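You operate a simulated robot arm through the tools that you are given. There is no shell and no other tool.

You run a simulated robot arm. Do the job below in one go: nothing can be reset, and whatever is moved stays where it is left.

Task
Press the yellow cap into the sleeve that stands in the press, then slide the bed out again.
Fine: bed in and guard down before the stroke; the press's blue lever to FREE for it and back to HOLD after; guard up to slide out; leave the other caps, the depth stop and the clamp knob. Where these are worked on the way, their far stop is far enough and under half their travel is too little: clear guard, sliding bed.

It is judged by the outcome, as a careful person would: the job done as asked, and still so three seconds after it is handed in. It fails if anything else is knocked over, pushed out of place, dropped, spilled or broken. A push-on lid holds only when it is set on centred and level and pressed home; a screw cap is set on level and turned clockwise until tight.

Robot
A 6-joint arm with a two-finger gripper, fixed in place. Base frame: the origin is at the foot of the arm, x ahead of it, y to its left, z up. Readings come in mm, rad, newtons and seconds.
Its first joint turns from -2.897 to 2.897 rad. Payload 2.45 kg.
The tool frame sits at the grasp point between the pads (the TCP): z along the fingers, y along the line on which they close. The tips reach 20 mm beyond it. The gripper opens to 140 mm. The gripper's body begins 168 mm behind the TCP.
Orientation is told as [roll, pitch, yaw] about the base's x, y, z axes, in that order, counted from this pose: with the fingers straight down and closing along the base's y, the tool's x points along the base's -x, its y along +y and its z along -z.

Tools
- The arm moves only by the tool send_rows. Its argument "steps" is a list of rows, each an object of numbers (a shift or turn left out is 0, a gripper value left out holds the last): "grip": the opening, from 0 (shut) to 1 (fully open); "x", "y", "z": the shift along the base's x, y, z in mm; "rx", "ry", "rz": the turn, a rotation vector about the base's x, y, z in rad. In form: [{"grip": .., "x": .., "y": .., "z": .., "rx": .., "ry": .., "rz": ..}, ...]. A call has 1 to 20 rows; each row shifts and turns the commanded pose from where the row before left it. Rows are played at 5 a second. More than 50 mm and 0.15 rad between two rows, or a gripper value outside its range, and nothing of the call is played. A pose out of reach is approached as far as the arm can. The call stops where the force on the tool passes 90 N (or 10 N more than at its start, if that is more) or the arm is blocked; 0.2 s more then pass. The fingers move at their own pace (about 45 mm/s each) and stop on an object; they squeeze with about 21 N. The grip force told is the motor's: it shows also when the fingers shut on nothing. Time passes only in rows, and 0.2 s behind the last, so rows that do not move let the fingers close. The reply holds the time, the measured pose of the TCP, the force on the tool along the base axes, the opening and the grip force, in the units named above and with some noise, with the torque about the TCP (base axes, N m) and any sound that the robot's microphone picked up.
- Cameras (640 x 400 px; columns grow to the right, rows downward): "scene" is fixed at [217.9, -648.9, 1613.6]; the picture's right is [0.84, -0.54, 0.00], its down [-0.22, -0.35, -0.91] and it looks along [0.49, 0.77, -0.41] (base axes); focal length 339 px, centre (320, 200). "wrist" rides on the gripper at [78, 11, -209] in the tool frame; the picture's right is [-0.14, 0.99, 0.00], its down [-0.92, -0.13, -0.37] and it looks along [-0.36, -0.05, 0.93] (tool axes); focal length 280 px, centre (320, 200). There is no depth. A picture from a camera that has moved, and an enlarged one, comes with that camera's place and axes in the base frame and with its lens.
- camera(camera): a new picture of that camera. The clock stands still meanwhile.
- enlarge(camera, box): a new picture of the part [left, top, right, bottom] of that camera's present view, enlarged. The clock stands still meanwhile.
- sign_off(): hands the job in; it is judged then, once.

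Nothing tells you positions but the pictures and the camera data. Unless the task says otherwise, let go and move clear before handing in.

The tools are called after ">>>" by a JSON object that holds its "api" and its "payload". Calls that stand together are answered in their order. send_rows: Moves the arm, as the interface text tells. Its arguments: {"type":"object","properties":{"steps":{"type":"array","items":{"type":"object","properties":{"grip":{"type":"number"},"x":{"type":"number"},"y":{"type":"number"},"z":{"type":"number"},"rx":{"type":"number"},"ry":{"type":"number"},"rz":{"type":"number"}}}}},"required":["steps"]} The other tools are called the same way: camera (camera) takes a picture; enlarge (camera, box) takes an enlarged picture of a part of a camera's view; sign_off () hands the job in.

At the start:

```text
t: 0.0
tool_pos: [538.8, 171.3, 1501.6]
tcp_rot: [0.001, 0.0, -0.001]
wrist_force: [-0.3, 1.0, 0.0]
torque: [-0.02, -0.01, -0.02]
width: 139.9
finger_force: 0.2
```

scene: 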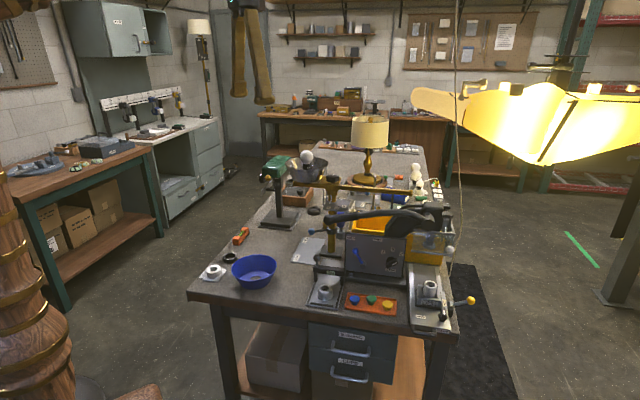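
wrist: 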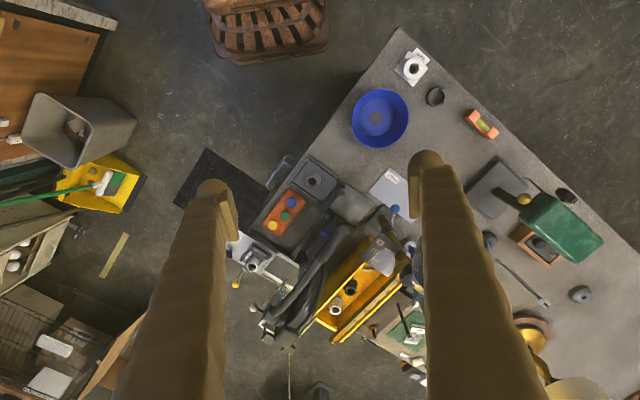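

I see a workbench with a press (black arm, grey body), an orange tray with blue, green and yellow caps, and a bed at the right with a sleeve. I'll take enlarged pictures to understand it before moving.

>>> {"api": "enlarge", "payload": {"camera": "scene", "box": [290, 180, 490, 340]}}

>>> {"api": "enlarge", "payload": {"camera": "scene", "box": [380, 190, 490, 340]}}

>>> {"api": "enlarge", "payload": {"camera": "wrist", "box": [220, 150, 430, 350]}}

```text
2.50 times, centred on (390, 260) of scene
camera zoom: at [217.9, -648.9, 1613.6], right [0.84, -0.54, 0.0], down [-0.22, -0.35, -0.91], along [0.49, 0.77, -0.41], focal length 847 px, centre (145, 50)
```

zoom: 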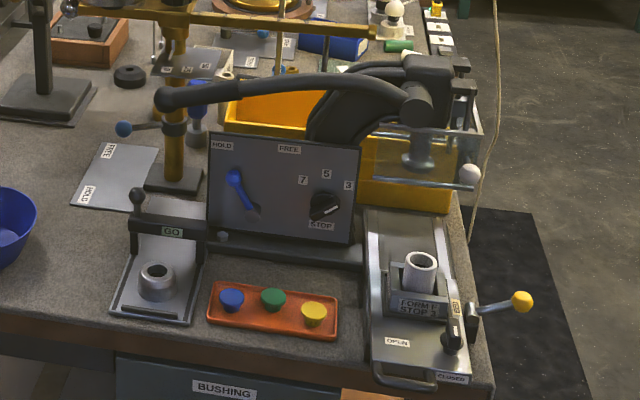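

```text
2.67 times, centred on (435, 265) of scene
camera zoom: at [217.9, -648.9, 1613.6], right [0.84, -0.54, 0.0], down [-0.22, -0.35, -0.91], along [0.49, 0.77, -0.41], focal length 903 px, centre (13, 27)
```

zoom: 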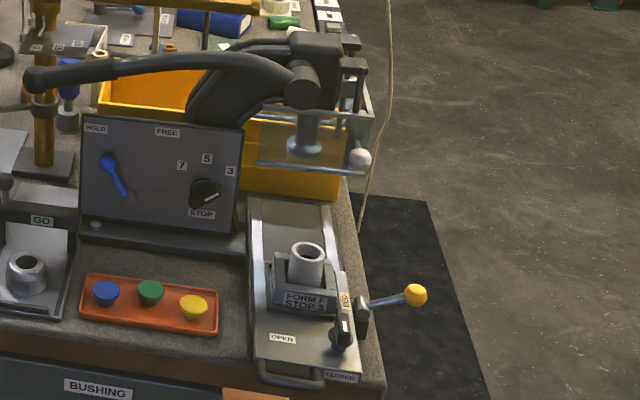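

```text
2.00 times, centred on (325, 250) of wrist
camera zoom: at [461.9, 181.9, 1710.9], right [0.14, 0.99, 0.0], down [0.92, -0.13, 0.37], along [0.36, -0.05, -0.93], focal length 561 px, centre (310, 100)
```

zoom: 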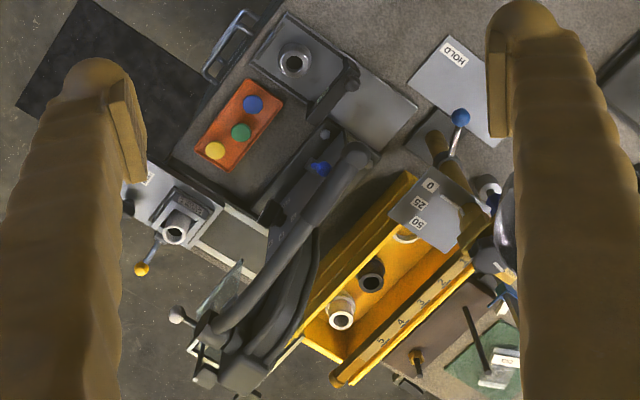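

The press has a front panel with the blue HOLD/FREE lever and a STOP knob. The bed stands out toward the front with the sleeve in it, and the clear guard is behind. I'll zoom in on each part.

>>> {"api": "enlarge", "payload": {"camera": "scene", "box": [400, 255, 480, 335]}}

>>> {"api": "enlarge", "payload": {"camera": "scene", "box": [400, 195, 464, 265]}}

>>> {"api": "enlarge", "payload": {"camera": "scene", "box": [340, 225, 410, 285]}}

>>> {"api": "enlarge", "payload": {"camera": "scene", "box": [340, 280, 404, 320]}}

>>> {"api": "enlarge", "payload": {"camera": "wrist", "box": [210, 220, 310, 350]}}

>>> {"api": "enlarge", "payload": {"camera": "wrist", "box": [240, 150, 360, 250]}}

```text
5.00 times, centred on (440, 295) of scene
camera zoom: at [217.9, -648.9, 1613.6], right [0.84, -0.54, 0.0], down [-0.22, -0.35, -0.91], along [0.49, 0.77, -0.41], focal length 1694 px, centre (-280, -275)
```

zoom: 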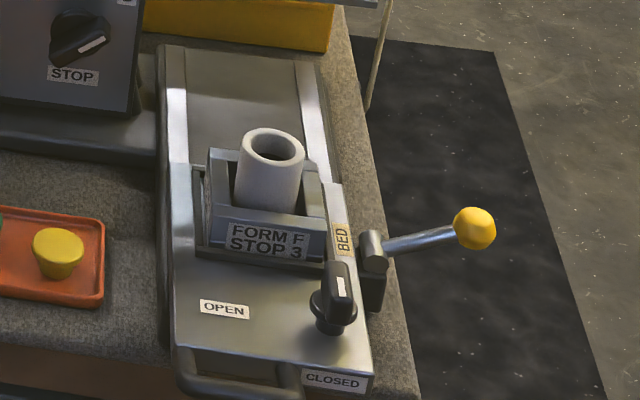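

```text
5.71 times, centred on (432, 230) of scene
camera zoom: at [217.9, -648.9, 1613.6], right [0.84, -0.54, 0.0], down [-0.22, -0.35, -0.91], along [0.49, 0.77, -0.41], focal length 1936 px, centre (-320, 29)
```

zoom: 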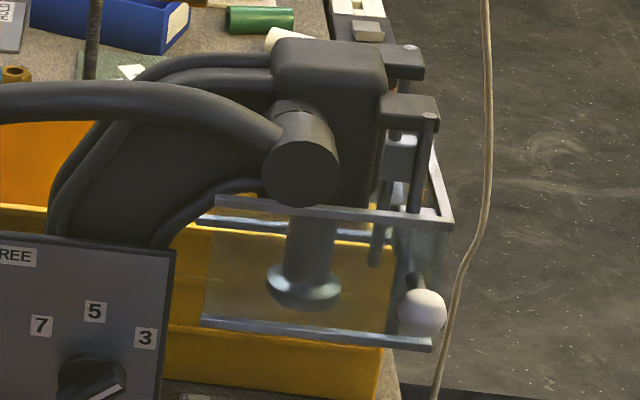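

```text
6.67 times, centred on (375, 255) of scene
camera zoom: at [217.9, -648.9, 1613.6], right [0.84, -0.54, 0.0], down [-0.22, -0.35, -0.91], along [0.49, 0.77, -0.41], focal length 2258 px, centre (-47, -167)
```

zoom: 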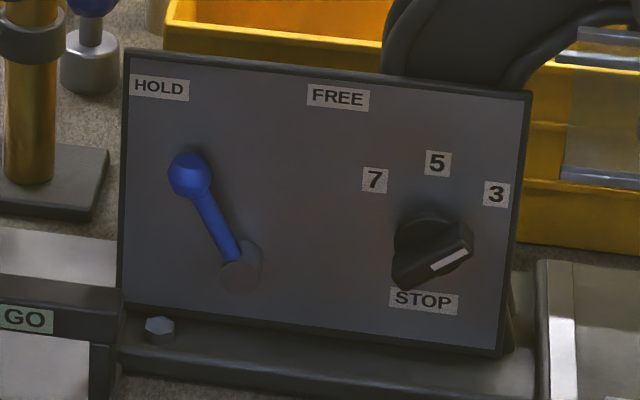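

```text
10.00 times, centred on (372, 300) of scene
camera zoom: at [217.9, -648.9, 1613.6], right [0.84, -0.54, 0.0], down [-0.22, -0.35, -0.91], along [0.49, 0.77, -0.41], focal length 3388 px, centre (-200, -800)
```

zoom: 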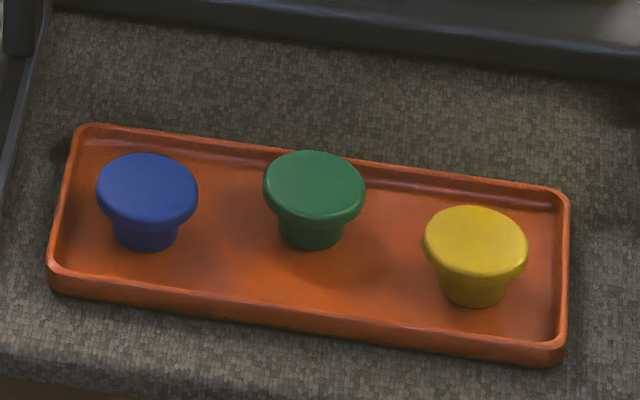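

```text
3.08 times, centred on (260, 285) of wrist
camera zoom: at [461.9, 181.9, 1710.9], right [0.14, 0.99, 0.0], down [0.92, -0.13, 0.37], along [0.36, -0.05, -0.93], focal length 863 px, centre (505, -62)
```

zoom: 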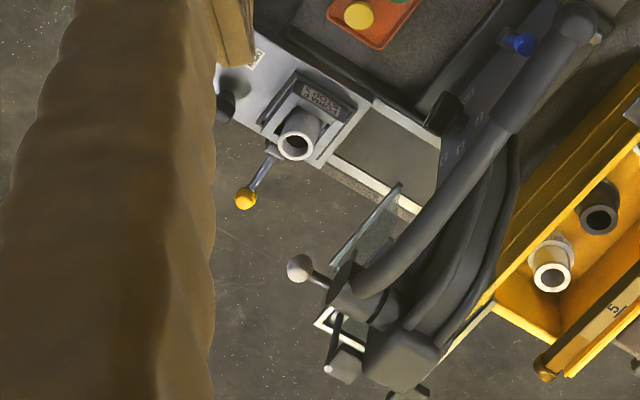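

```text
4.00 times, centred on (300, 200) of wrist
camera zoom: at [461.9, 181.9, 1710.9], right [0.14, 0.99, 0.0], down [0.92, -0.13, 0.37], along [0.36, -0.05, -0.93], focal length 1122 px, centre (400, 200)
```

zoom: 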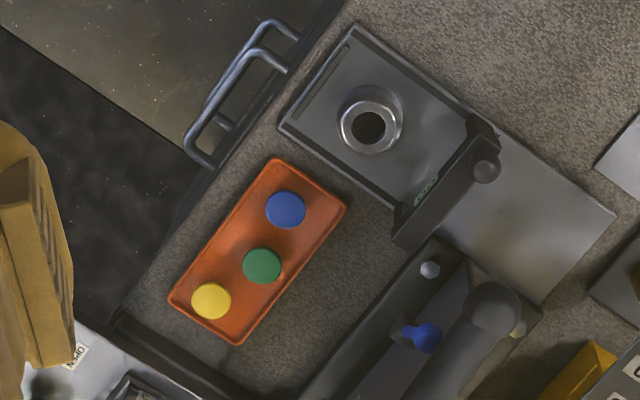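

The yellow cap is near (866,-38,850), the sleeve top near (968,-114,939), the blue lever knob near (873,146,951) and the guard ball near (1045,-106,1036). The press faces back toward the base at about 45°. I'll move the wrist camera nearer to measure this better.

>>> {"api": "send_rows", "payload": {"steps": [{"x": 20, "y": -25, "z": -31}, {"x": 20, "y": -25, "z": -31}, {"x": 20, "y": -25, "z": -31}, {"x": 20, "y": -25, "z": -31}, {"x": 20, "y": -25, "z": -31}, {"x": 20, "y": -25, "z": -31}, {"x": 20, "y": -25, "z": -31}, {"x": 20, "y": -25, "z": -31}]}}

>>> {"api": "camera", "payload": {"camera": "wrist"}}

>>> {"api": "camera", "payload": {"camera": "scene"}}

```text
t: 1.8
tool_pos: [699.6, -27.9, 1253.1]
tcp_rot: [0.0, 0.001, 0.002]
wrist_force: [-0.9, -0.1, -0.1]
torque: [-0.04, -0.02, 0.01]
width: 139.9
finger_force: 0.0
```

```text
taken
camera wrist: at [621.9, -17.5, 1461.3], right [0.14, 0.99, 0.0], down [0.92, -0.13, 0.37], along [0.37, -0.05, -0.93], focal length 280 px, centre (320, 200)
```

wrist: 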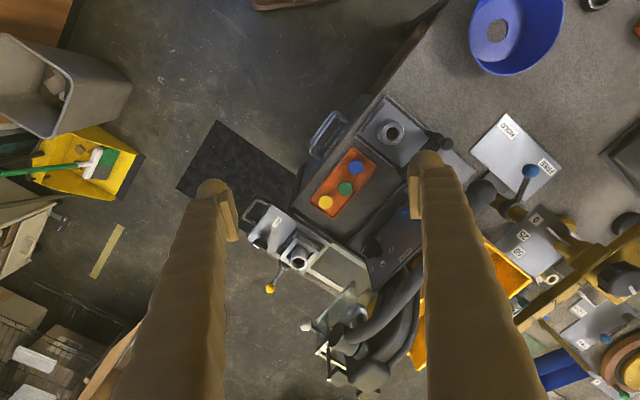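

```text
taken
```

scene: 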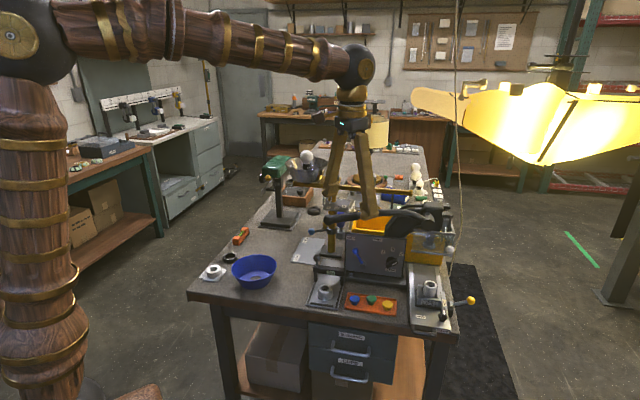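

The view is better now. I'll enlarge the wrist view over the tray, bed and press.

>>> {"api": "enlarge", "payload": {"camera": "wrist", "box": [230, 180, 390, 280]}}

>>> {"api": "enlarge", "payload": {"camera": "wrist", "box": [290, 250, 430, 390]}}

>>> {"api": "enlarge", "payload": {"camera": "wrist", "box": [290, 130, 430, 230]}}

```text
4.00 times, centred on (310, 230) of wrist
camera zoom: at [621.9, -17.5, 1461.3], right [0.14, 0.99, 0.0], down [0.92, -0.13, 0.37], along [0.37, -0.05, -0.93], focal length 1122 px, centre (360, 80)
```

zoom: 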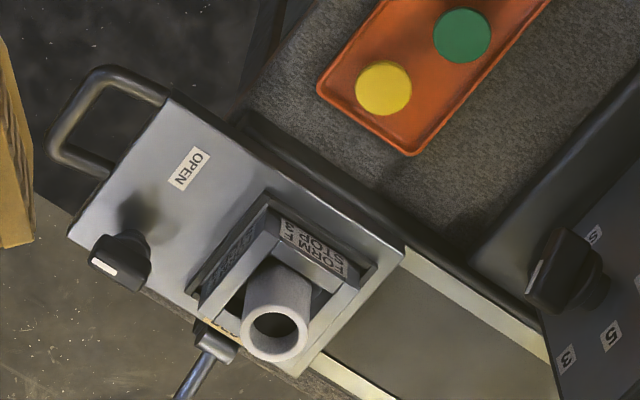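

```text
2.86 times, centred on (360, 320) of wrist
camera zoom: at [621.9, -17.5, 1461.3], right [0.14, 0.99, 0.0], down [0.92, -0.13, 0.37], along [0.37, -0.05, -0.93], focal length 801 px, centre (206, -143)
```

zoom: 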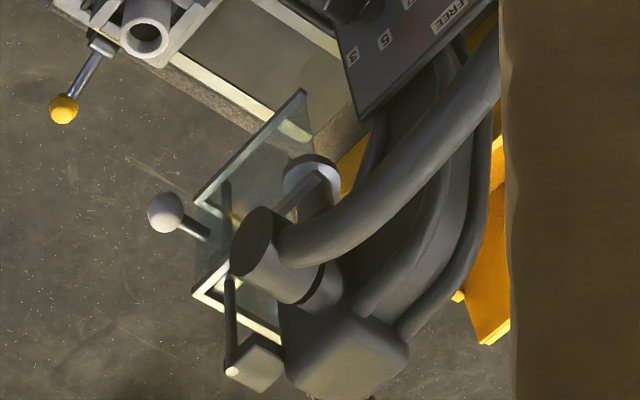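

```text
4.00 times, centred on (360, 180) of wrist
camera zoom: at [621.9, -17.5, 1461.3], right [0.14, 0.99, 0.0], down [0.92, -0.13, 0.37], along [0.37, -0.05, -0.93], focal length 1122 px, centre (160, 280)
```

zoom: 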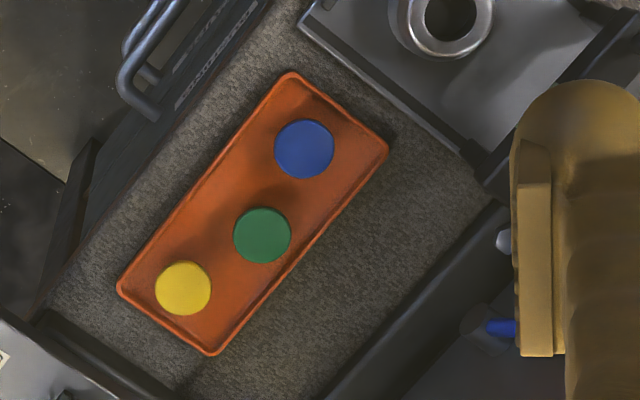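

The refined positions give the press frame: the "into the press" direction is about (0.72,0.69) and the "right" direction is about (0.69,-0.72). Next I'll turn the wrist to face the press and look closely at the bed, handle and the BED lever.

>>> {"api": "send_rows", "payload": {"steps": [{"x": 14.3, "y": -33.1, "z": -14.7, "rz": 0.1087}, {"x": 14.3, "y": -33.1, "z": -14.7, "rz": 0.1087}, {"x": 14.3, "y": -33.1, "z": -14.7, "rz": 0.1087}, {"x": 14.3, "y": -33.1, "z": -14.7, "rz": 0.1087}, {"x": 14.3, "y": -33.1, "z": -14.7, "rz": 0.1087}, {"x": 14.3, "y": -33.1, "z": -14.7, "rz": 0.1087}, {"x": 14.3, "y": -33.1, "z": -14.7, "rz": 0.1087}]}}

>>> {"api": "camera", "payload": {"camera": "wrist"}}

```text
t: 3.4
tool_pos: [799.6, -259.1, 1152.8]
tcp_rot: [0.0, 0.001, 0.764]
wrist_force: [0.0, -0.1, -0.1]
torque: [-0.01, 0.0, 0.0]
width: 139.9
finger_force: 0.1
```

```text
taken
camera wrist: at [735.3, -305.6, 1360.2], right [-0.58, 0.81, 0.0], down [0.75, 0.54, 0.37], along [0.3, 0.22, -0.93], focal length 280 px, centre (320, 200)
```

wrist: 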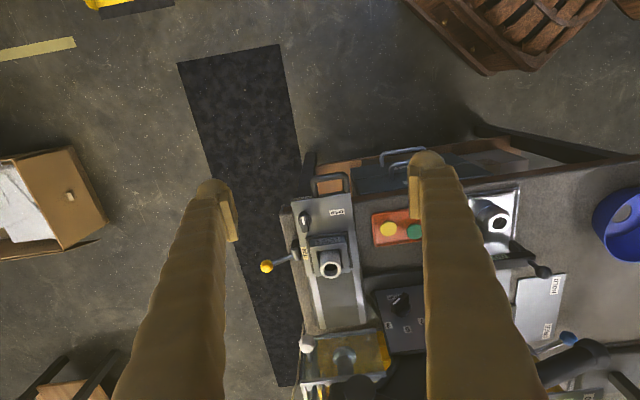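

The camera now faces along the bed, with image-down being into the press. I'll enlarge the bed, the lever and the guard.

>>> {"api": "enlarge", "payload": {"camera": "wrist", "box": [250, 160, 400, 280]}}

>>> {"api": "enlarge", "payload": {"camera": "wrist", "box": [280, 270, 430, 400]}}

>>> {"api": "enlarge", "payload": {"camera": "scene", "box": [405, 265, 485, 335]}}

>>> {"api": "enlarge", "payload": {"camera": "scene", "box": [415, 270, 445, 300]}}

```text
3.33 times, centred on (325, 220) of wrist
camera zoom: at [735.3, -305.6, 1360.2], right [-0.58, 0.81, 0.0], down [0.75, 0.54, 0.37], along [0.3, 0.22, -0.93], focal length 935 px, centre (303, 133)
```

zoom: 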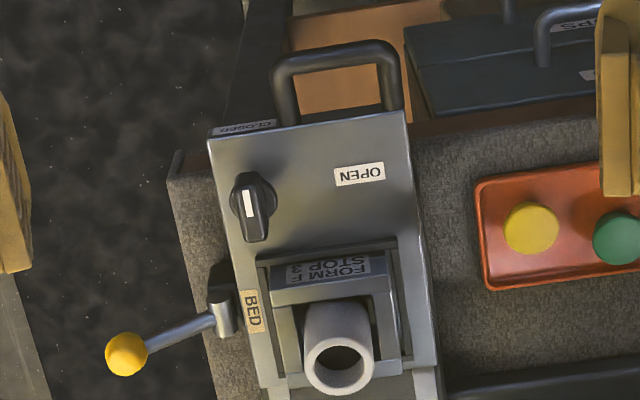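

```text
3.08 times, centred on (355, 335) of wrist
camera zoom: at [735.3, -305.6, 1360.2], right [-0.58, 0.81, 0.0], down [0.75, 0.54, 0.37], along [0.3, 0.22, -0.93], focal length 863 px, centre (212, -215)
```

zoom: 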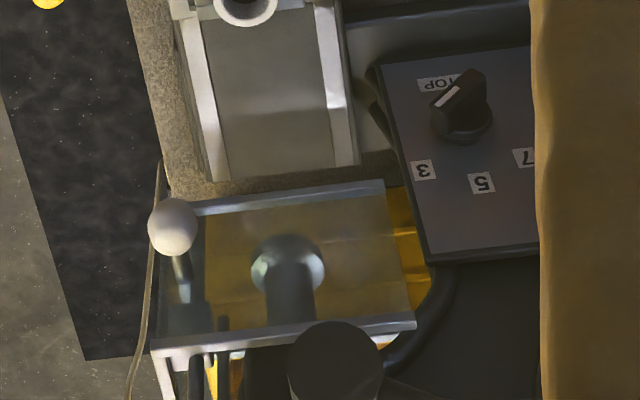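

```text
5.71 times, centred on (445, 300) of scene
camera zoom: at [217.9, -648.9, 1613.6], right [0.84, -0.54, 0.0], down [-0.22, -0.35, -0.91], along [0.49, 0.77, -0.41], focal length 1936 px, centre (-394, -371)
```

zoom: 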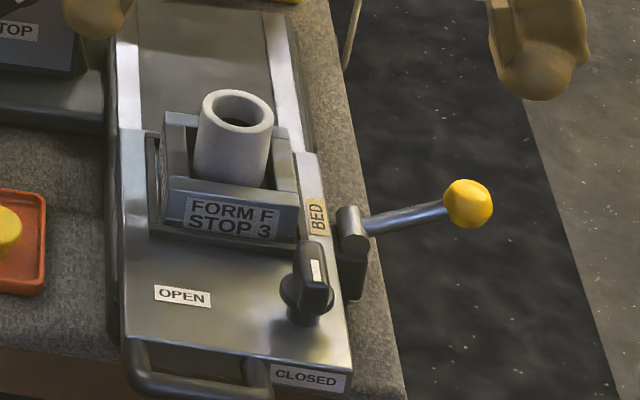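

```text
13.33 times, centred on (430, 285) of scene
camera zoom: at [217.9, -648.9, 1613.6], right [0.84, -0.54, 0.0], down [-0.22, -0.35, -0.91], along [0.49, 0.77, -0.41], focal length 4517 px, centre (-1147, -933)
```

zoom: 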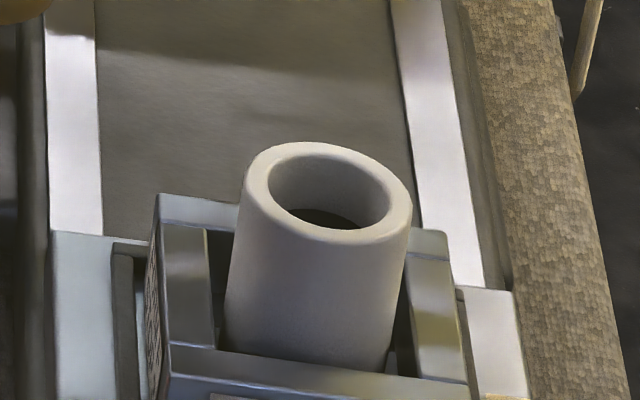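

Here is what I make of it:
- The U-handle of the bed is near (842,-206,885), with about a 30 mm gap behind the bar.
- The ram disc is near (1080,-2,986), so the bed travel is about 158 mm.
- The long press lever sweeps in a plane just in front of the panel.

I'll move above the yellow cap, partly close the gripper, and look closely before grasping.

>>> {"api": "send_rows", "payload": {"steps": [{"x": 10.06, "y": 31.6, "z": -21.8, "rz": 0.0866, "grip": 0.5}, {"x": 10.06, "y": 31.6, "z": -21.8, "rz": 0.0866}, {"x": 10.06, "y": 31.6, "z": -21.8, "rz": 0.0866}, {"x": 10.06, "y": 31.6, "z": -21.8, "rz": 0.0866}, {"x": 10.06, "y": 31.6, "z": -21.8, "rz": 0.0866}, {"x": 10.06, "y": 31.6, "z": -21.8, "rz": 0.0866}, {"x": 10.06, "y": 31.6, "z": -21.8, "rz": 0.0866}]}}

>>> {"api": "camera", "payload": {"camera": "wrist"}}

>>> {"api": "enlarge", "payload": {"camera": "scene", "box": [290, 150, 490, 340]}}

```text
t: 5.0
tool_pos: [871.9, -38.5, 999.8]
tcp_rot: [0.001, 0.001, 1.368]
wrist_force: [-0.4, 0.0, -0.2]
torque: [-0.02, 0.01, 0.01]
width: 69.9
finger_force: 0.1
```

```text
taken
camera wrist: at [845.1, -112.4, 1208.5], right [-0.94, 0.33, 0.0], down [0.31, 0.88, 0.37], along [0.12, 0.35, -0.93], focal length 280 px, centre (320, 200)
```

wrist: 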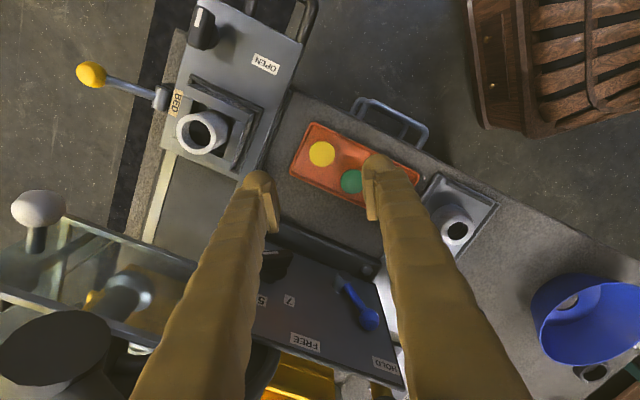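

```text
2.11 times, centred on (390, 245) of scene
camera zoom: at [217.9, -648.9, 1613.6], right [0.84, -0.54, 0.0], down [-0.22, -0.35, -0.91], along [0.49, 0.77, -0.41], focal length 713 px, centre (173, 105)
```

zoom: 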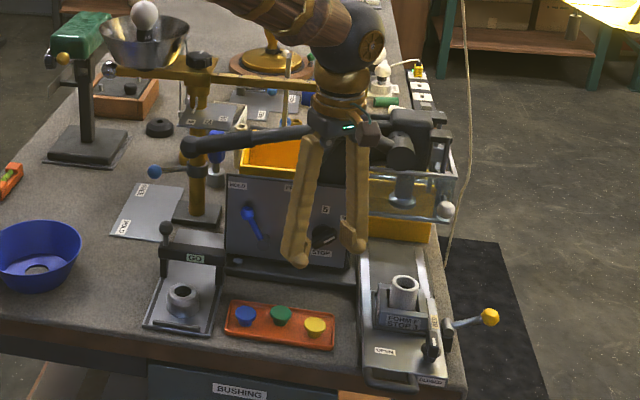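

The fingers are above the cap. I'll enlarge the cap, tray, sleeve and blue lever from here.

>>> {"api": "enlarge", "payload": {"camera": "wrist", "box": [280, 110, 400, 210]}}

>>> {"api": "enlarge", "payload": {"camera": "wrist", "box": [150, 60, 270, 170]}}

>>> {"api": "enlarge", "payload": {"camera": "wrist", "box": [240, 240, 420, 390]}}

>>> {"api": "enlarge", "payload": {"camera": "wrist", "box": [0, 180, 200, 380]}}

```text
4.00 times, centred on (340, 160) of wrist
camera zoom: at [845.1, -112.4, 1208.5], right [-0.94, 0.33, 0.0], down [0.31, 0.88, 0.37], along [0.12, 0.35, -0.93], focal length 1122 px, centre (240, 360)
```

zoom: 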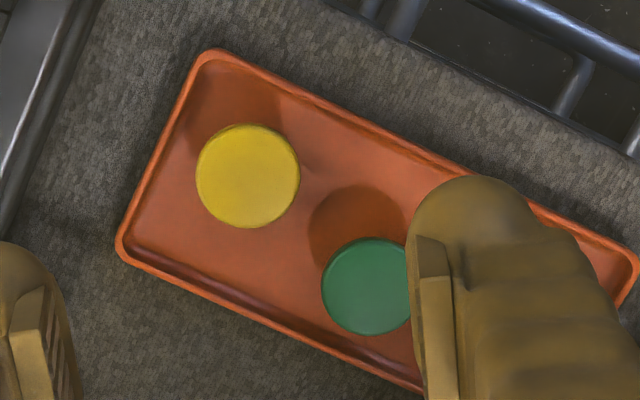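

```text
3.64 times, centred on (210, 115) of wrist
camera zoom: at [845.1, -112.4, 1208.5], right [-0.94, 0.33, 0.0], down [0.31, 0.88, 0.37], along [0.12, 0.35, -0.93], focal length 1020 px, centre (720, 509)
```

zoom: 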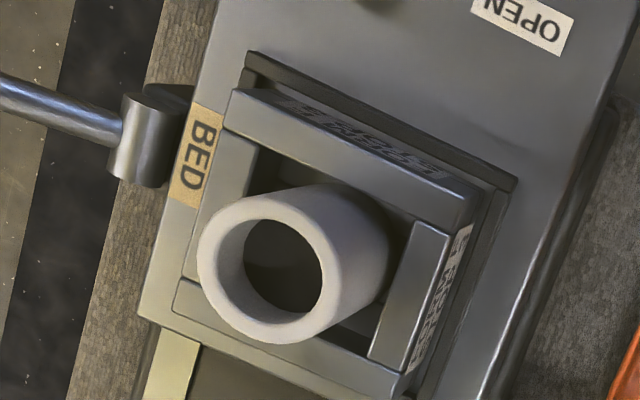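

```text
2.67 times, centred on (330, 315) of wrist
camera zoom: at [845.1, -112.4, 1208.5], right [-0.94, 0.33, 0.0], down [0.31, 0.88, 0.37], along [0.12, 0.35, -0.93], focal length 748 px, centre (293, -107)
```

zoom: 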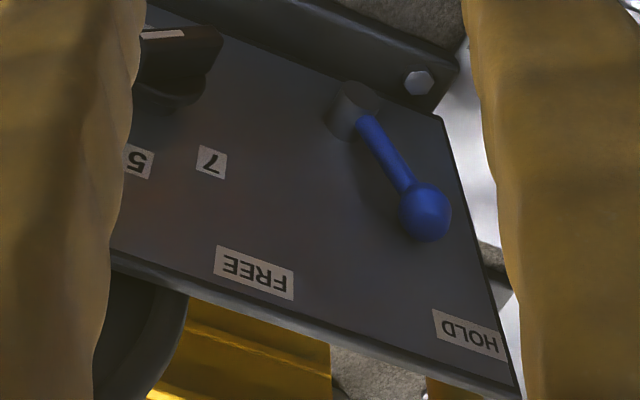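

```text
2.00 times, centred on (100, 280) of wrist
camera zoom: at [845.1, -112.4, 1208.5], right [-0.94, 0.33, 0.0], down [0.31, 0.88, 0.37], along [0.12, 0.35, -0.93], focal length 561 px, centre (760, 40)
```

zoom: 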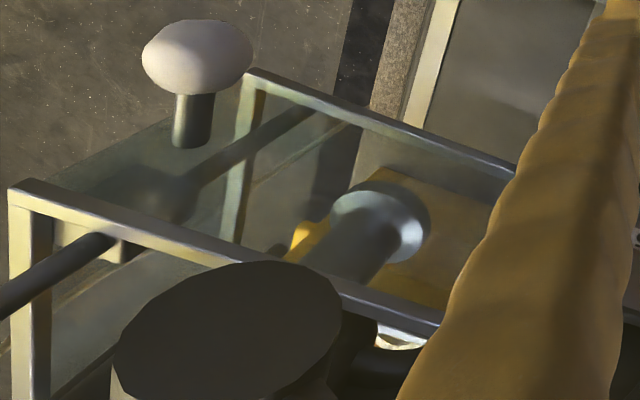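

The cap centre is (869.5,-38) with its top at about z 850. The sleeve centre is about (968,-114) with its top at about z 938. I'll lower to just above the cap with a narrower opening and check alignment.

>>> {"api": "send_rows", "payload": {"steps": [{"x": -1.2, "y": 0.3, "z": -40, "grip": 0.36}, {"x": -1.2, "y": 0.2, "z": -40}, {"z": -30}, {"z": 0}]}}

>>> {"api": "camera", "payload": {"camera": "wrist"}}

>>> {"api": "enlarge", "payload": {"camera": "scene", "box": [330, 190, 430, 320]}}

```text
t: 6.0
tool_pos: [868.5, -39.3, 885.6]
tcp_rot: [0.001, 0.0, 1.366]
wrist_force: [-0.4, 0.9, -0.3]
torque: [0.0, -0.02, 0.02]
width: 50.5
finger_force: 0.1
```

```text
taken
camera wrist: at [842.9, -114.1, 1094.7], right [-0.94, 0.34, 0.0], down [0.31, 0.88, 0.37], along [0.12, 0.35, -0.93], focal length 280 px, centre (320, 200)
```

wrist: 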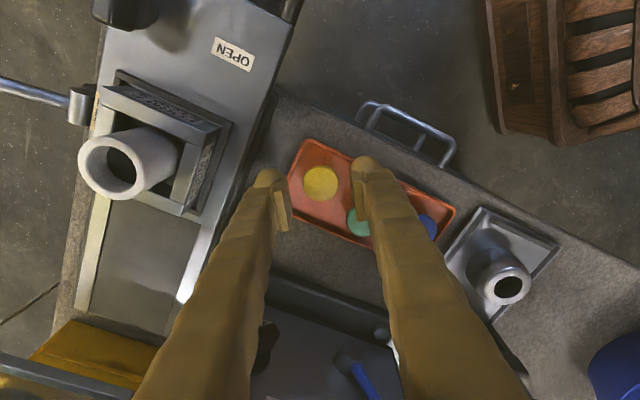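

```text
3.08 times, centred on (380, 255) of scene
camera zoom: at [217.9, -648.9, 1613.6], right [0.84, -0.54, 0.0], down [-0.22, -0.35, -0.91], along [0.49, 0.77, -0.41], focal length 1042 px, centre (135, 31)
```

zoom: 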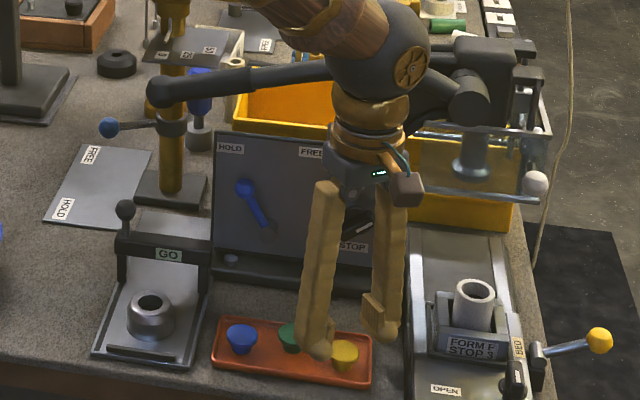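

>>> {"api": "enlarge", "payload": {"camera": "wrist", "box": [260, 120, 420, 240]}}

>>> {"api": "enlarge", "payload": {"camera": "scene", "box": [360, 270, 404, 312]}}

>>> {"api": "enlarge", "payload": {"camera": "scene", "box": [340, 190, 420, 250]}}

```text
3.33 times, centred on (340, 180) of wrist
camera zoom: at [842.9, -114.1, 1094.7], right [-0.94, 0.34, 0.0], down [0.31, 0.88, 0.37], along [0.12, 0.35, -0.93], focal length 935 px, centre (253, 267)
```

zoom: 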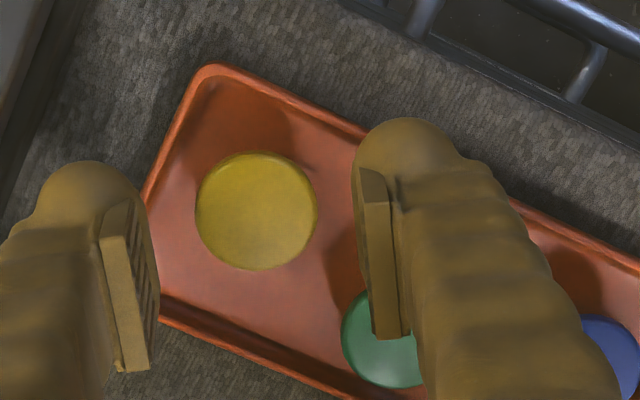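

```text
9.52 times, centred on (382, 291) of scene
camera zoom: at [217.9, -648.9, 1613.6], right [0.84, -0.54, 0.0], down [-0.22, -0.35, -0.91], along [0.49, 0.77, -0.41], focal length 3226 px, centre (-270, -667)
```

zoom: 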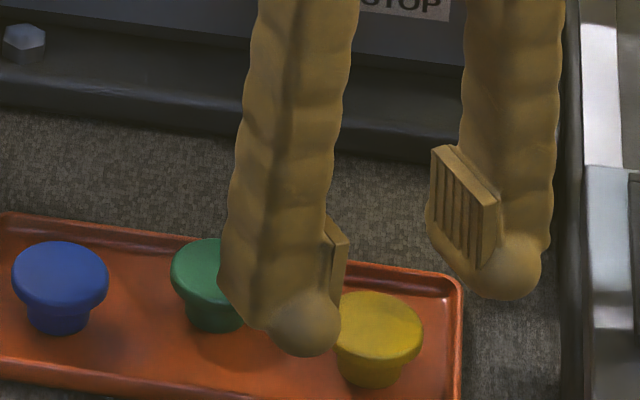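

```text
6.67 times, centred on (380, 220) of scene
camera zoom: at [217.9, -648.9, 1613.6], right [0.84, -0.54, 0.0], down [-0.22, -0.35, -0.91], along [0.49, 0.77, -0.41], focal length 2258 px, centre (-80, 67)
```

zoom: 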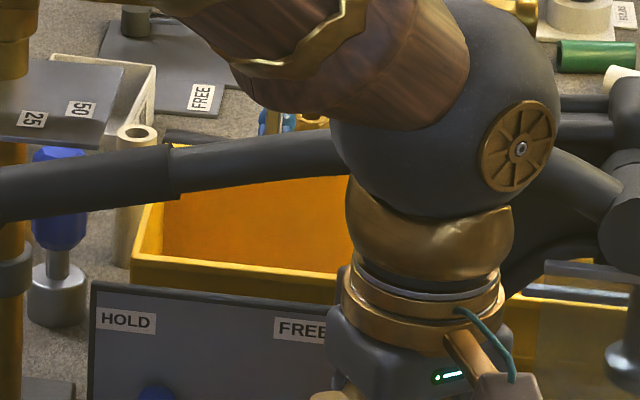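

I want to know where the pads sit relative to the fingertips and the tray rim. I'll look closer at both.

>>> {"api": "enlarge", "payload": {"camera": "scene", "box": [384, 278, 404, 302]}}

>>> {"api": "enlarge", "payload": {"camera": "scene", "box": [372, 292, 398, 314]}}

>>> {"api": "enlarge", "payload": {"camera": "wrist", "box": [250, 150, 310, 220]}}

```text
16.00 times, centred on (394, 290) of scene
camera zoom: at [217.9, -648.9, 1613.6], right [0.84, -0.54, 0.0], down [-0.22, -0.35, -0.91], along [0.49, 0.77, -0.41], focal length 5420 px, centre (-864, -1240)
```

zoom: 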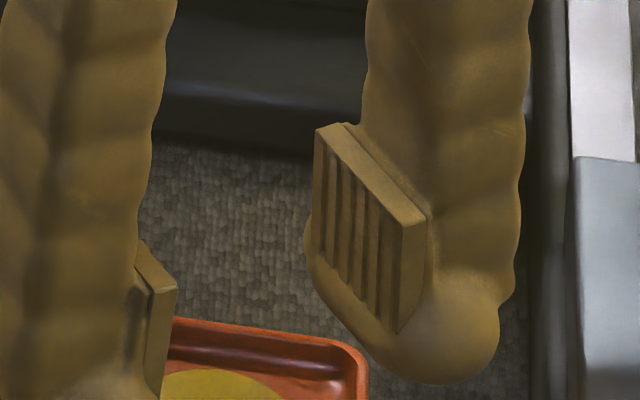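

```text
16.00 times, centred on (385, 303) of scene
camera zoom: at [217.9, -648.9, 1613.6], right [0.84, -0.54, 0.0], down [-0.22, -0.35, -0.91], along [0.49, 0.77, -0.41], focal length 5420 px, centre (-720, -1448)
```

zoom: 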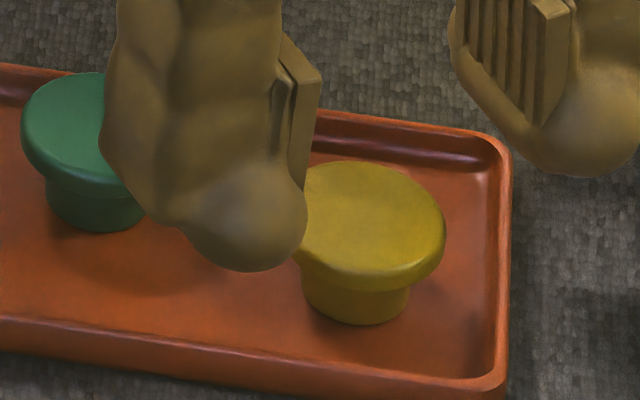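

```text
5.71 times, centred on (280, 185) of wrist
camera zoom: at [842.9, -114.1, 1094.7], right [-0.94, 0.34, 0.0], down [0.31, 0.88, 0.37], along [0.12, 0.35, -0.93], focal length 1602 px, centre (549, 286)
```

zoom: 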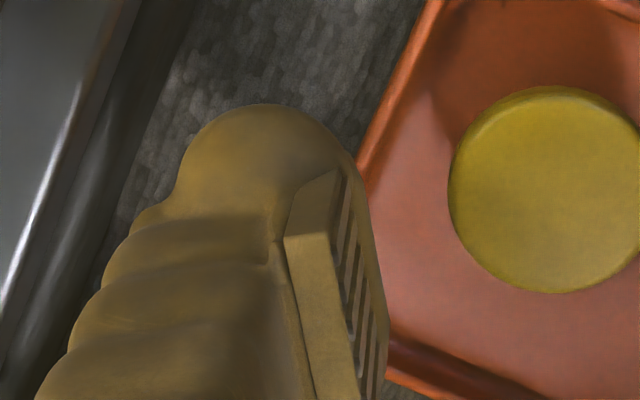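

The tips sit 20 mm below the TCP and the tray rim is near z 837, so a TCP height of about 860.5 puts the tips beside the cap's flange and above the rim. I'll descend and close gently.

>>> {"api": "send_rows", "payload": {"steps": [{"x": 0.5, "y": 1.0, "z": -12}, {"z": -9}, {"z": -4}, {"z": 0}]}}

>>> {"api": "enlarge", "payload": {"camera": "wrist", "box": [260, 120, 420, 240]}}

>>> {"api": "enlarge", "payload": {"camera": "scene", "box": [365, 280, 405, 314]}}

```text
t: 7.0
tool_pos: [867.7, -39.0, 861.5]
tcp_rot: [-0.001, -0.001, 1.366]
wrist_force: [-0.3, -0.2, 0.3]
torque: [-0.02, 0.0, -0.02]
width: 50.5
finger_force: 0.0
```

```text
3.33 times, centred on (340, 180) of wrist
camera zoom: at [842.2, -112.7, 1071.5], right [-0.94, 0.34, 0.0], down [0.31, 0.88, 0.37], along [0.12, 0.35, -0.93], focal length 935 px, centre (253, 267)
```

zoom: 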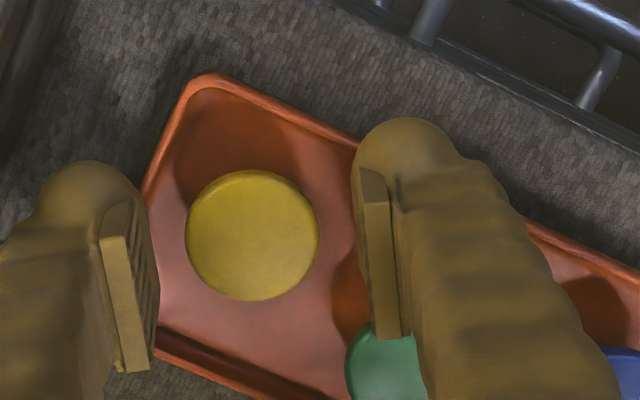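

```text
11.76 times, centred on (385, 297) of scene
camera zoom: at [217.9, -648.9, 1613.6], right [0.84, -0.54, 0.0], down [-0.22, -0.35, -0.91], along [0.49, 0.77, -0.41], focal length 3985 px, centre (-445, -941)
```

zoom: 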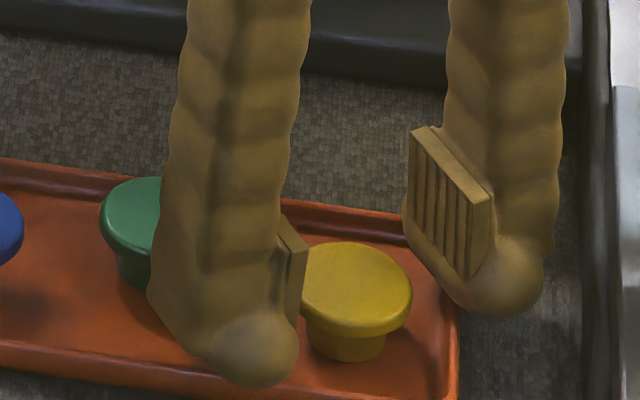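

The fingers straddle the cap and it looks centred. I'll close slowly and watch the opening.

>>> {"api": "send_rows", "payload": {"steps": [{"x": 0.8, "y": 0.8, "grip": 0.28}, {"grip": 0.2}, {"grip": 0.15}, {"grip": 0.15}, {"grip": 0.15}]}}

>>> {"api": "enlarge", "payload": {"camera": "wrist", "box": [260, 120, 420, 240]}}

>>> {"api": "enlarge", "payload": {"camera": "scene", "box": [365, 280, 405, 314]}}

```text
t: 8.2
tool_pos: [869.2, -38.0, 862.8]
tcp_rot: [0.0, 0.001, 1.366]
wrist_force: [0.5, -0.3, 1.4]
torque: [0.03, 0.0, 0.0]
width: 31.6
finger_force: 20.9
```

```text
3.33 times, centred on (340, 180) of wrist
camera zoom: at [843.1, -111.7, 1071.8], right [-0.94, 0.34, 0.0], down [0.31, 0.88, 0.37], along [0.12, 0.35, -0.93], focal length 935 px, centre (253, 267)
```

zoom: 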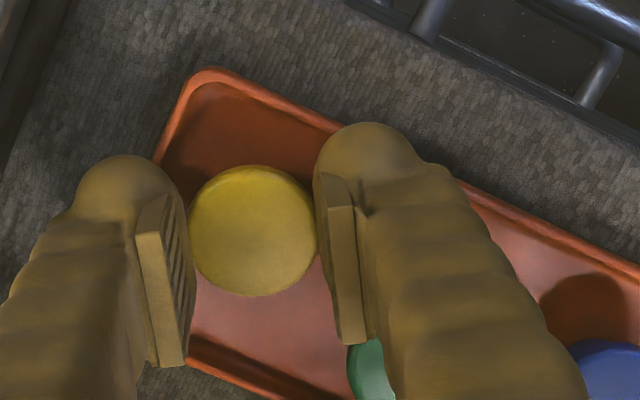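

```text
11.76 times, centred on (385, 297) of scene
camera zoom: at [217.9, -648.9, 1613.6], right [0.84, -0.54, 0.0], down [-0.22, -0.35, -0.91], along [0.49, 0.77, -0.41], focal length 3985 px, centre (-445, -941)
```

zoom: 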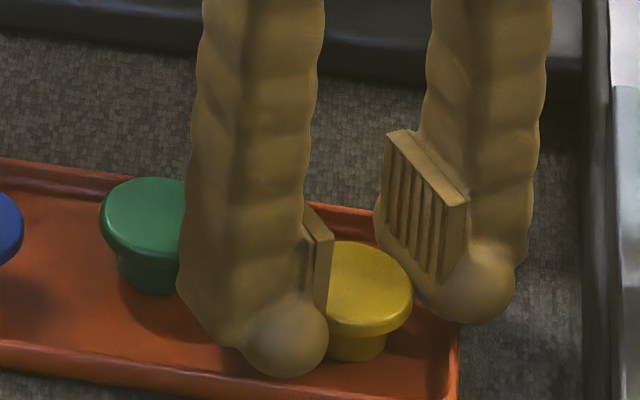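

The grip stopped at 31.6 mm with full squeeze, so the cap's flange is held. I'll lift straight up and check that it comes along level.

>>> {"api": "send_rows", "payload": {"steps": [{"z": 8}, {"z": 15}, {"z": 30}, {"z": 35}, {"z": 0}]}}

>>> {"api": "enlarge", "payload": {"camera": "wrist", "box": [260, 120, 420, 240]}}

>>> {"api": "enlarge", "payload": {"camera": "scene", "box": [350, 250, 410, 314]}}

```text
t: 9.4
tool_pos: [867.9, -39.5, 950.4]
tcp_rot: [0.0, 0.001, 1.367]
wrist_force: [-1.2, 0.1, 0.9]
torque: [-0.03, 0.02, 0.0]
width: 31.8
finger_force: 21.2
```

```text
3.33 times, centred on (340, 180) of wrist
camera zoom: at [841.9, -113.3, 1158.6], right [-0.94, 0.34, 0.0], down [0.31, 0.88, 0.37], along [0.12, 0.35, -0.93], focal length 935 px, centre (253, 267)
```

zoom: 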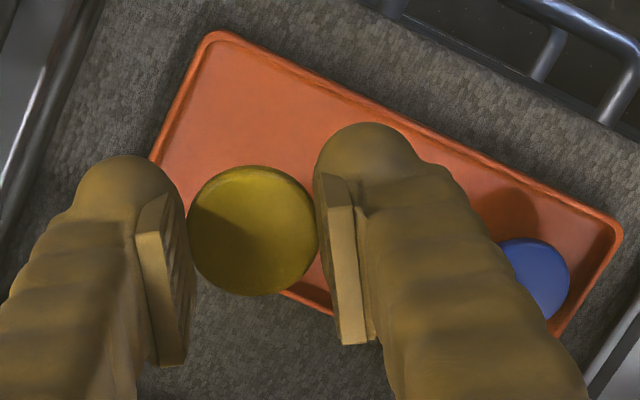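

```text
6.25 times, centred on (380, 282) of scene
camera zoom: at [217.9, -648.9, 1613.6], right [0.84, -0.54, 0.0], down [-0.22, -0.35, -0.91], along [0.49, 0.77, -0.41], focal length 2117 px, centre (-55, -312)
```

zoom: 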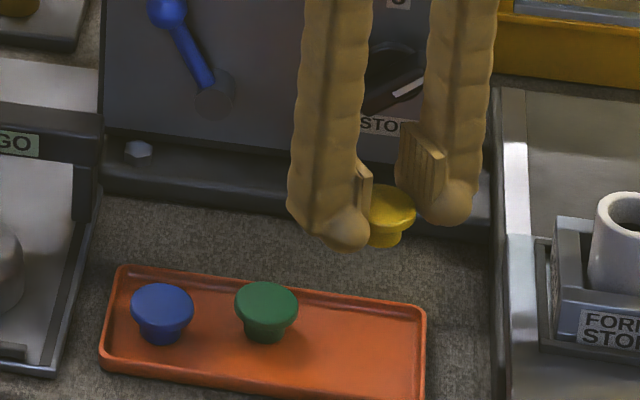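

The cap is held level and centred under the TCP. I'll raise it, turn the wrist back square to the press, and carry it over the sleeve at a safe height.

>>> {"api": "send_rows", "payload": {"steps": [{"z": 40, "rz": -0.1206}, {"z": 20, "x": 15, "y": -10, "rz": -0.1206}, {"x": 28, "y": -22, "rz": -0.1206}, {"x": 28, "y": -22, "rz": -0.1206}, {"x": 28.8, "y": -21, "rz": -0.1206}, {"z": 0}]}}

>>> {"api": "camera", "payload": {"camera": "wrist"}}

>>> {"api": "enlarge", "payload": {"camera": "scene", "box": [370, 180, 490, 330]}}

```text
t: 10.8
tool_pos: [969.1, -109.9, 1011.8]
tcp_rot: [0.001, -0.001, 0.763]
wrist_force: [0.0, 0.9, 0.7]
torque: [0.02, -0.04, 0.01]
width: 31.9
finger_force: 20.9
```

```text
taken
camera wrist: at [906.6, -158.2, 1219.1], right [-0.59, 0.81, 0.0], down [0.75, 0.54, 0.37], along [0.3, 0.22, -0.93], focal length 280 px, centre (320, 200)
```

wrist: 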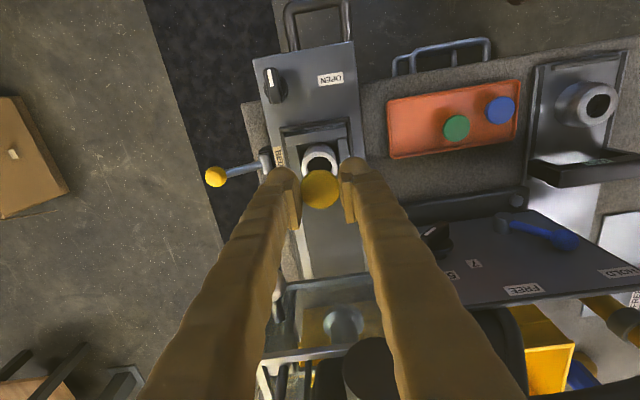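

```text
2.67 times, centred on (430, 255) of scene
camera zoom: at [217.9, -648.9, 1613.6], right [0.84, -0.54, 0.0], down [-0.22, -0.35, -0.91], along [0.49, 0.77, -0.41], focal length 903 px, centre (27, 53)
```

zoom: 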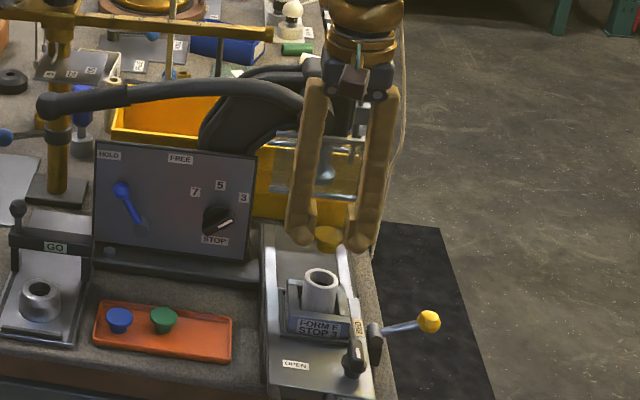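

>>> {"api": "enlarge", "payload": {"camera": "wrist", "box": [260, 120, 380, 220]}}

```text
4.00 times, centred on (320, 170) of wrist
camera zoom: at [906.6, -158.2, 1219.1], right [-0.59, 0.81, 0.0], down [0.75, 0.54, 0.37], along [0.3, 0.22, -0.93], focal length 1122 px, centre (320, 320)
```

zoom: 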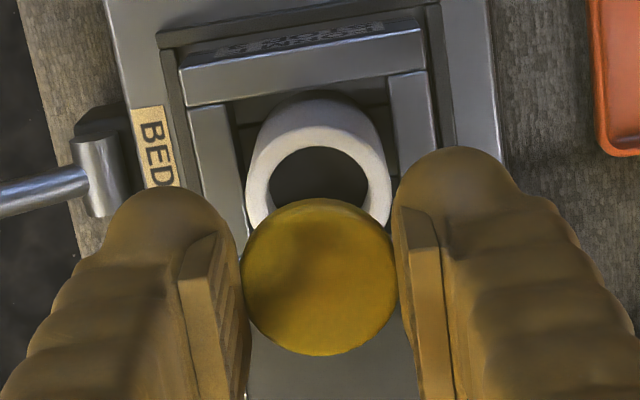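

The cap is nearly concentric with the sleeve, with an offset under 1 mm. I'll descend most of the way and re-check.

>>> {"api": "send_rows", "payload": {"steps": [{"x": -0.3, "y": -0.9, "z": -15}, {"z": -15}, {"z": 0}]}}

>>> {"api": "enlarge", "payload": {"camera": "wrist", "box": [260, 120, 380, 220]}}

>>> {"api": "enlarge", "payload": {"camera": "scene", "box": [410, 250, 450, 300]}}

```text
t: 11.6
tool_pos: [968.6, -113.1, 979.1]
tcp_rot: [0.0, 0.0, 0.765]
wrist_force: [-0.6, -0.3, -0.4]
torque: [0.02, -0.02, -0.04]
width: 31.4
finger_force: 21.3
```

```text
4.00 times, centred on (320, 170) of wrist
camera zoom: at [905.9, -160.3, 1188.5], right [-0.59, 0.81, 0.0], down [0.75, 0.54, 0.37], along [0.3, 0.22, -0.93], focal length 1122 px, centre (320, 320)
```

zoom: 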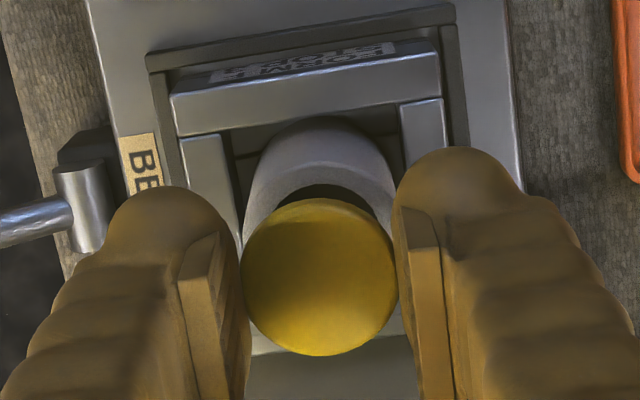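

```text
8.00 times, centred on (430, 275) of scene
camera zoom: at [217.9, -648.9, 1613.6], right [0.84, -0.54, 0.0], down [-0.22, -0.35, -0.91], along [0.49, 0.77, -0.41], focal length 2710 px, centre (-560, -400)
```

zoom: 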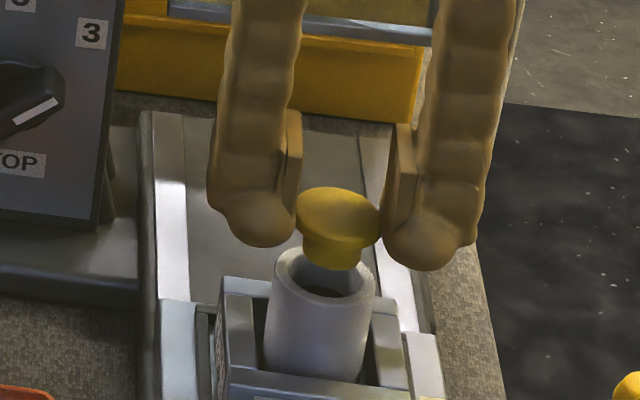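

>>> {"api": "enlarge", "payload": {"camera": "wrist", "box": [296, 150, 344, 190]}}

>>> {"api": "enlarge", "payload": {"camera": "scene", "box": [422, 268, 442, 292]}}

```text
10.00 times, centred on (320, 170) of wrist
camera zoom: at [905.9, -160.3, 1188.5], right [-0.59, 0.81, 0.0], down [0.75, 0.54, 0.37], along [0.3, 0.22, -0.93], focal length 2804 px, centre (320, 500)
```

zoom: 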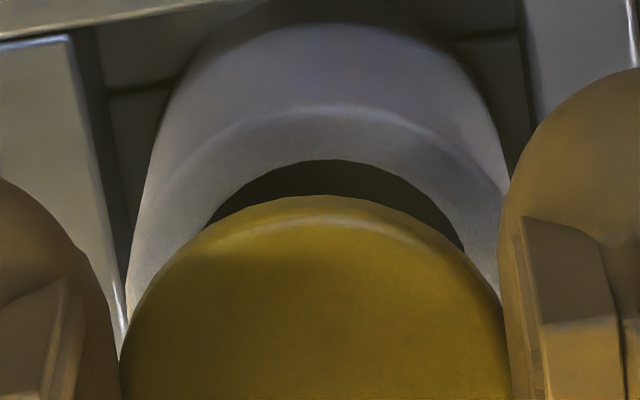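

```text
16.00 times, centred on (432, 280) of scene
camera zoom: at [217.9, -648.9, 1613.6], right [0.84, -0.54, 0.0], down [-0.22, -0.35, -0.91], along [0.49, 0.77, -0.41], focal length 5420 px, centre (-1472, -1080)
```

zoom: 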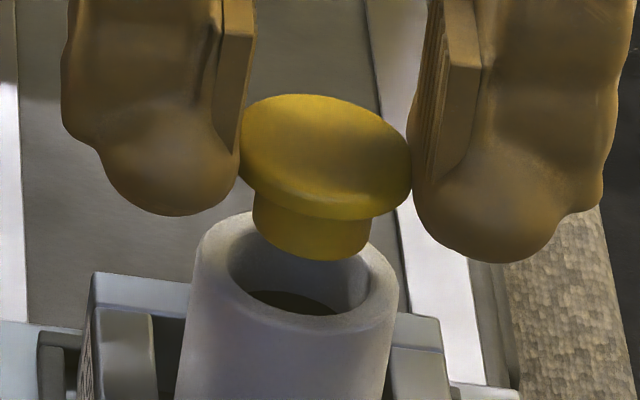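

The alignment is within about half a millimetre. I'll make a tiny correction and lower until just above the rim, then feel for contact in small steps.

>>> {"api": "send_rows", "payload": {"steps": [{"x": -0.1, "y": 0.7, "z": -5}, {"z": -5}, {"z": -2}, {"z": 0}]}}

>>> {"api": "enlarge", "payload": {"camera": "scene", "box": [422, 268, 442, 292]}}

>>> {"api": "enlarge", "payload": {"camera": "wrist", "box": [296, 150, 344, 190]}}

```text
t: 12.6
tool_pos: [968.8, -113.8, 968.7]
tcp_rot: [0.001, 0.0, 0.764]
wrist_force: [0.0, -1.1, -0.3]
torque: [-0.01, 0.04, -0.01]
width: 32.0
finger_force: 21.0
```

```text
16.00 times, centred on (432, 280) of scene
camera zoom: at [217.9, -648.9, 1613.6], right [0.84, -0.54, 0.0], down [-0.22, -0.35, -0.91], along [0.49, 0.77, -0.41], focal length 5420 px, centre (-1472, -1080)
```

zoom: 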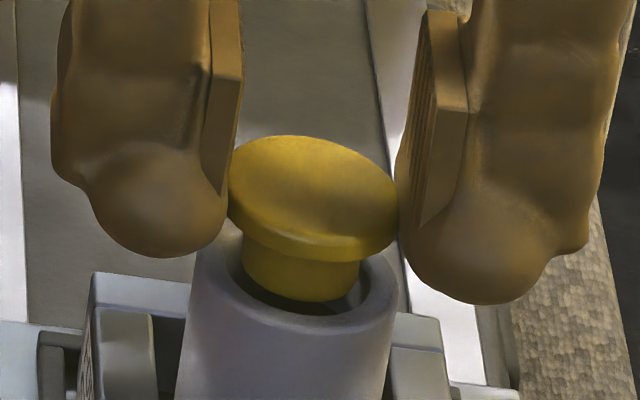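

```text
10.00 times, centred on (320, 170) of wrist
camera zoom: at [905.9, -159.1, 1177.8], right [-0.59, 0.81, 0.0], down [0.75, 0.54, 0.37], along [0.3, 0.22, -0.93], focal length 2804 px, centre (320, 500)
```

zoom: 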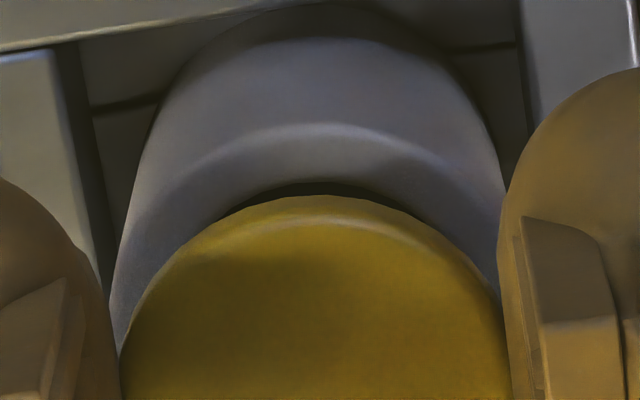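

The plug sits right over the hole. I'll lower in small steps and watch the force.

>>> {"api": "send_rows", "payload": {"steps": [{"z": -1.5}, {"z": -1.5}, {"z": 0}]}}

```text
t: 13.4
tool_pos: [969.6, -112.2, 966.6]
tcp_rot: [-0.001, 0.0, 0.764]
wrist_force: [0.6, -1.1, -0.2]
torque: [-0.01, -0.02, -0.03]
width: 31.9
finger_force: 21.1
```

There is no contact yet. I'll continue down gently.

>>> {"api": "send_rows", "payload": {"steps": [{"z": -1.5}, {"z": -1.5}, {"z": 0}]}}

>>> {"api": "enlarge", "payload": {"camera": "scene", "box": [422, 268, 442, 292]}}

```text
t: 14.2
tool_pos: [969.0, -111.9, 964.2]
tcp_rot: [-0.002, 0.0, 0.765]
wrist_force: [-0.2, 0.2, 17.2]
torque: [-0.04, -0.01, 0.02]
width: 32.0
finger_force: 21.0
```

```text
16.00 times, centred on (432, 280) of scene
camera zoom: at [217.9, -648.9, 1613.6], right [0.84, -0.54, 0.0], down [-0.22, -0.35, -0.91], along [0.49, 0.77, -0.41], focal length 5420 px, centre (-1472, -1080)
```

zoom: 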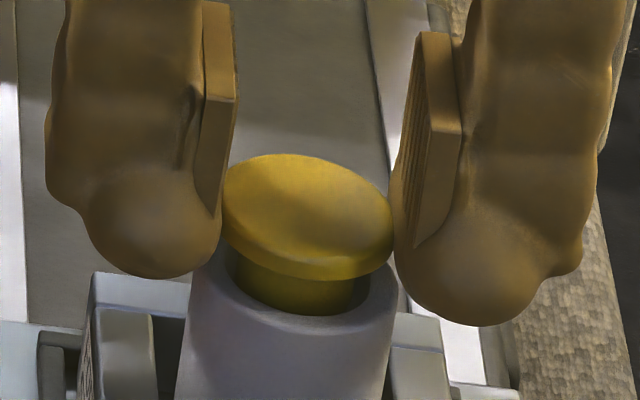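

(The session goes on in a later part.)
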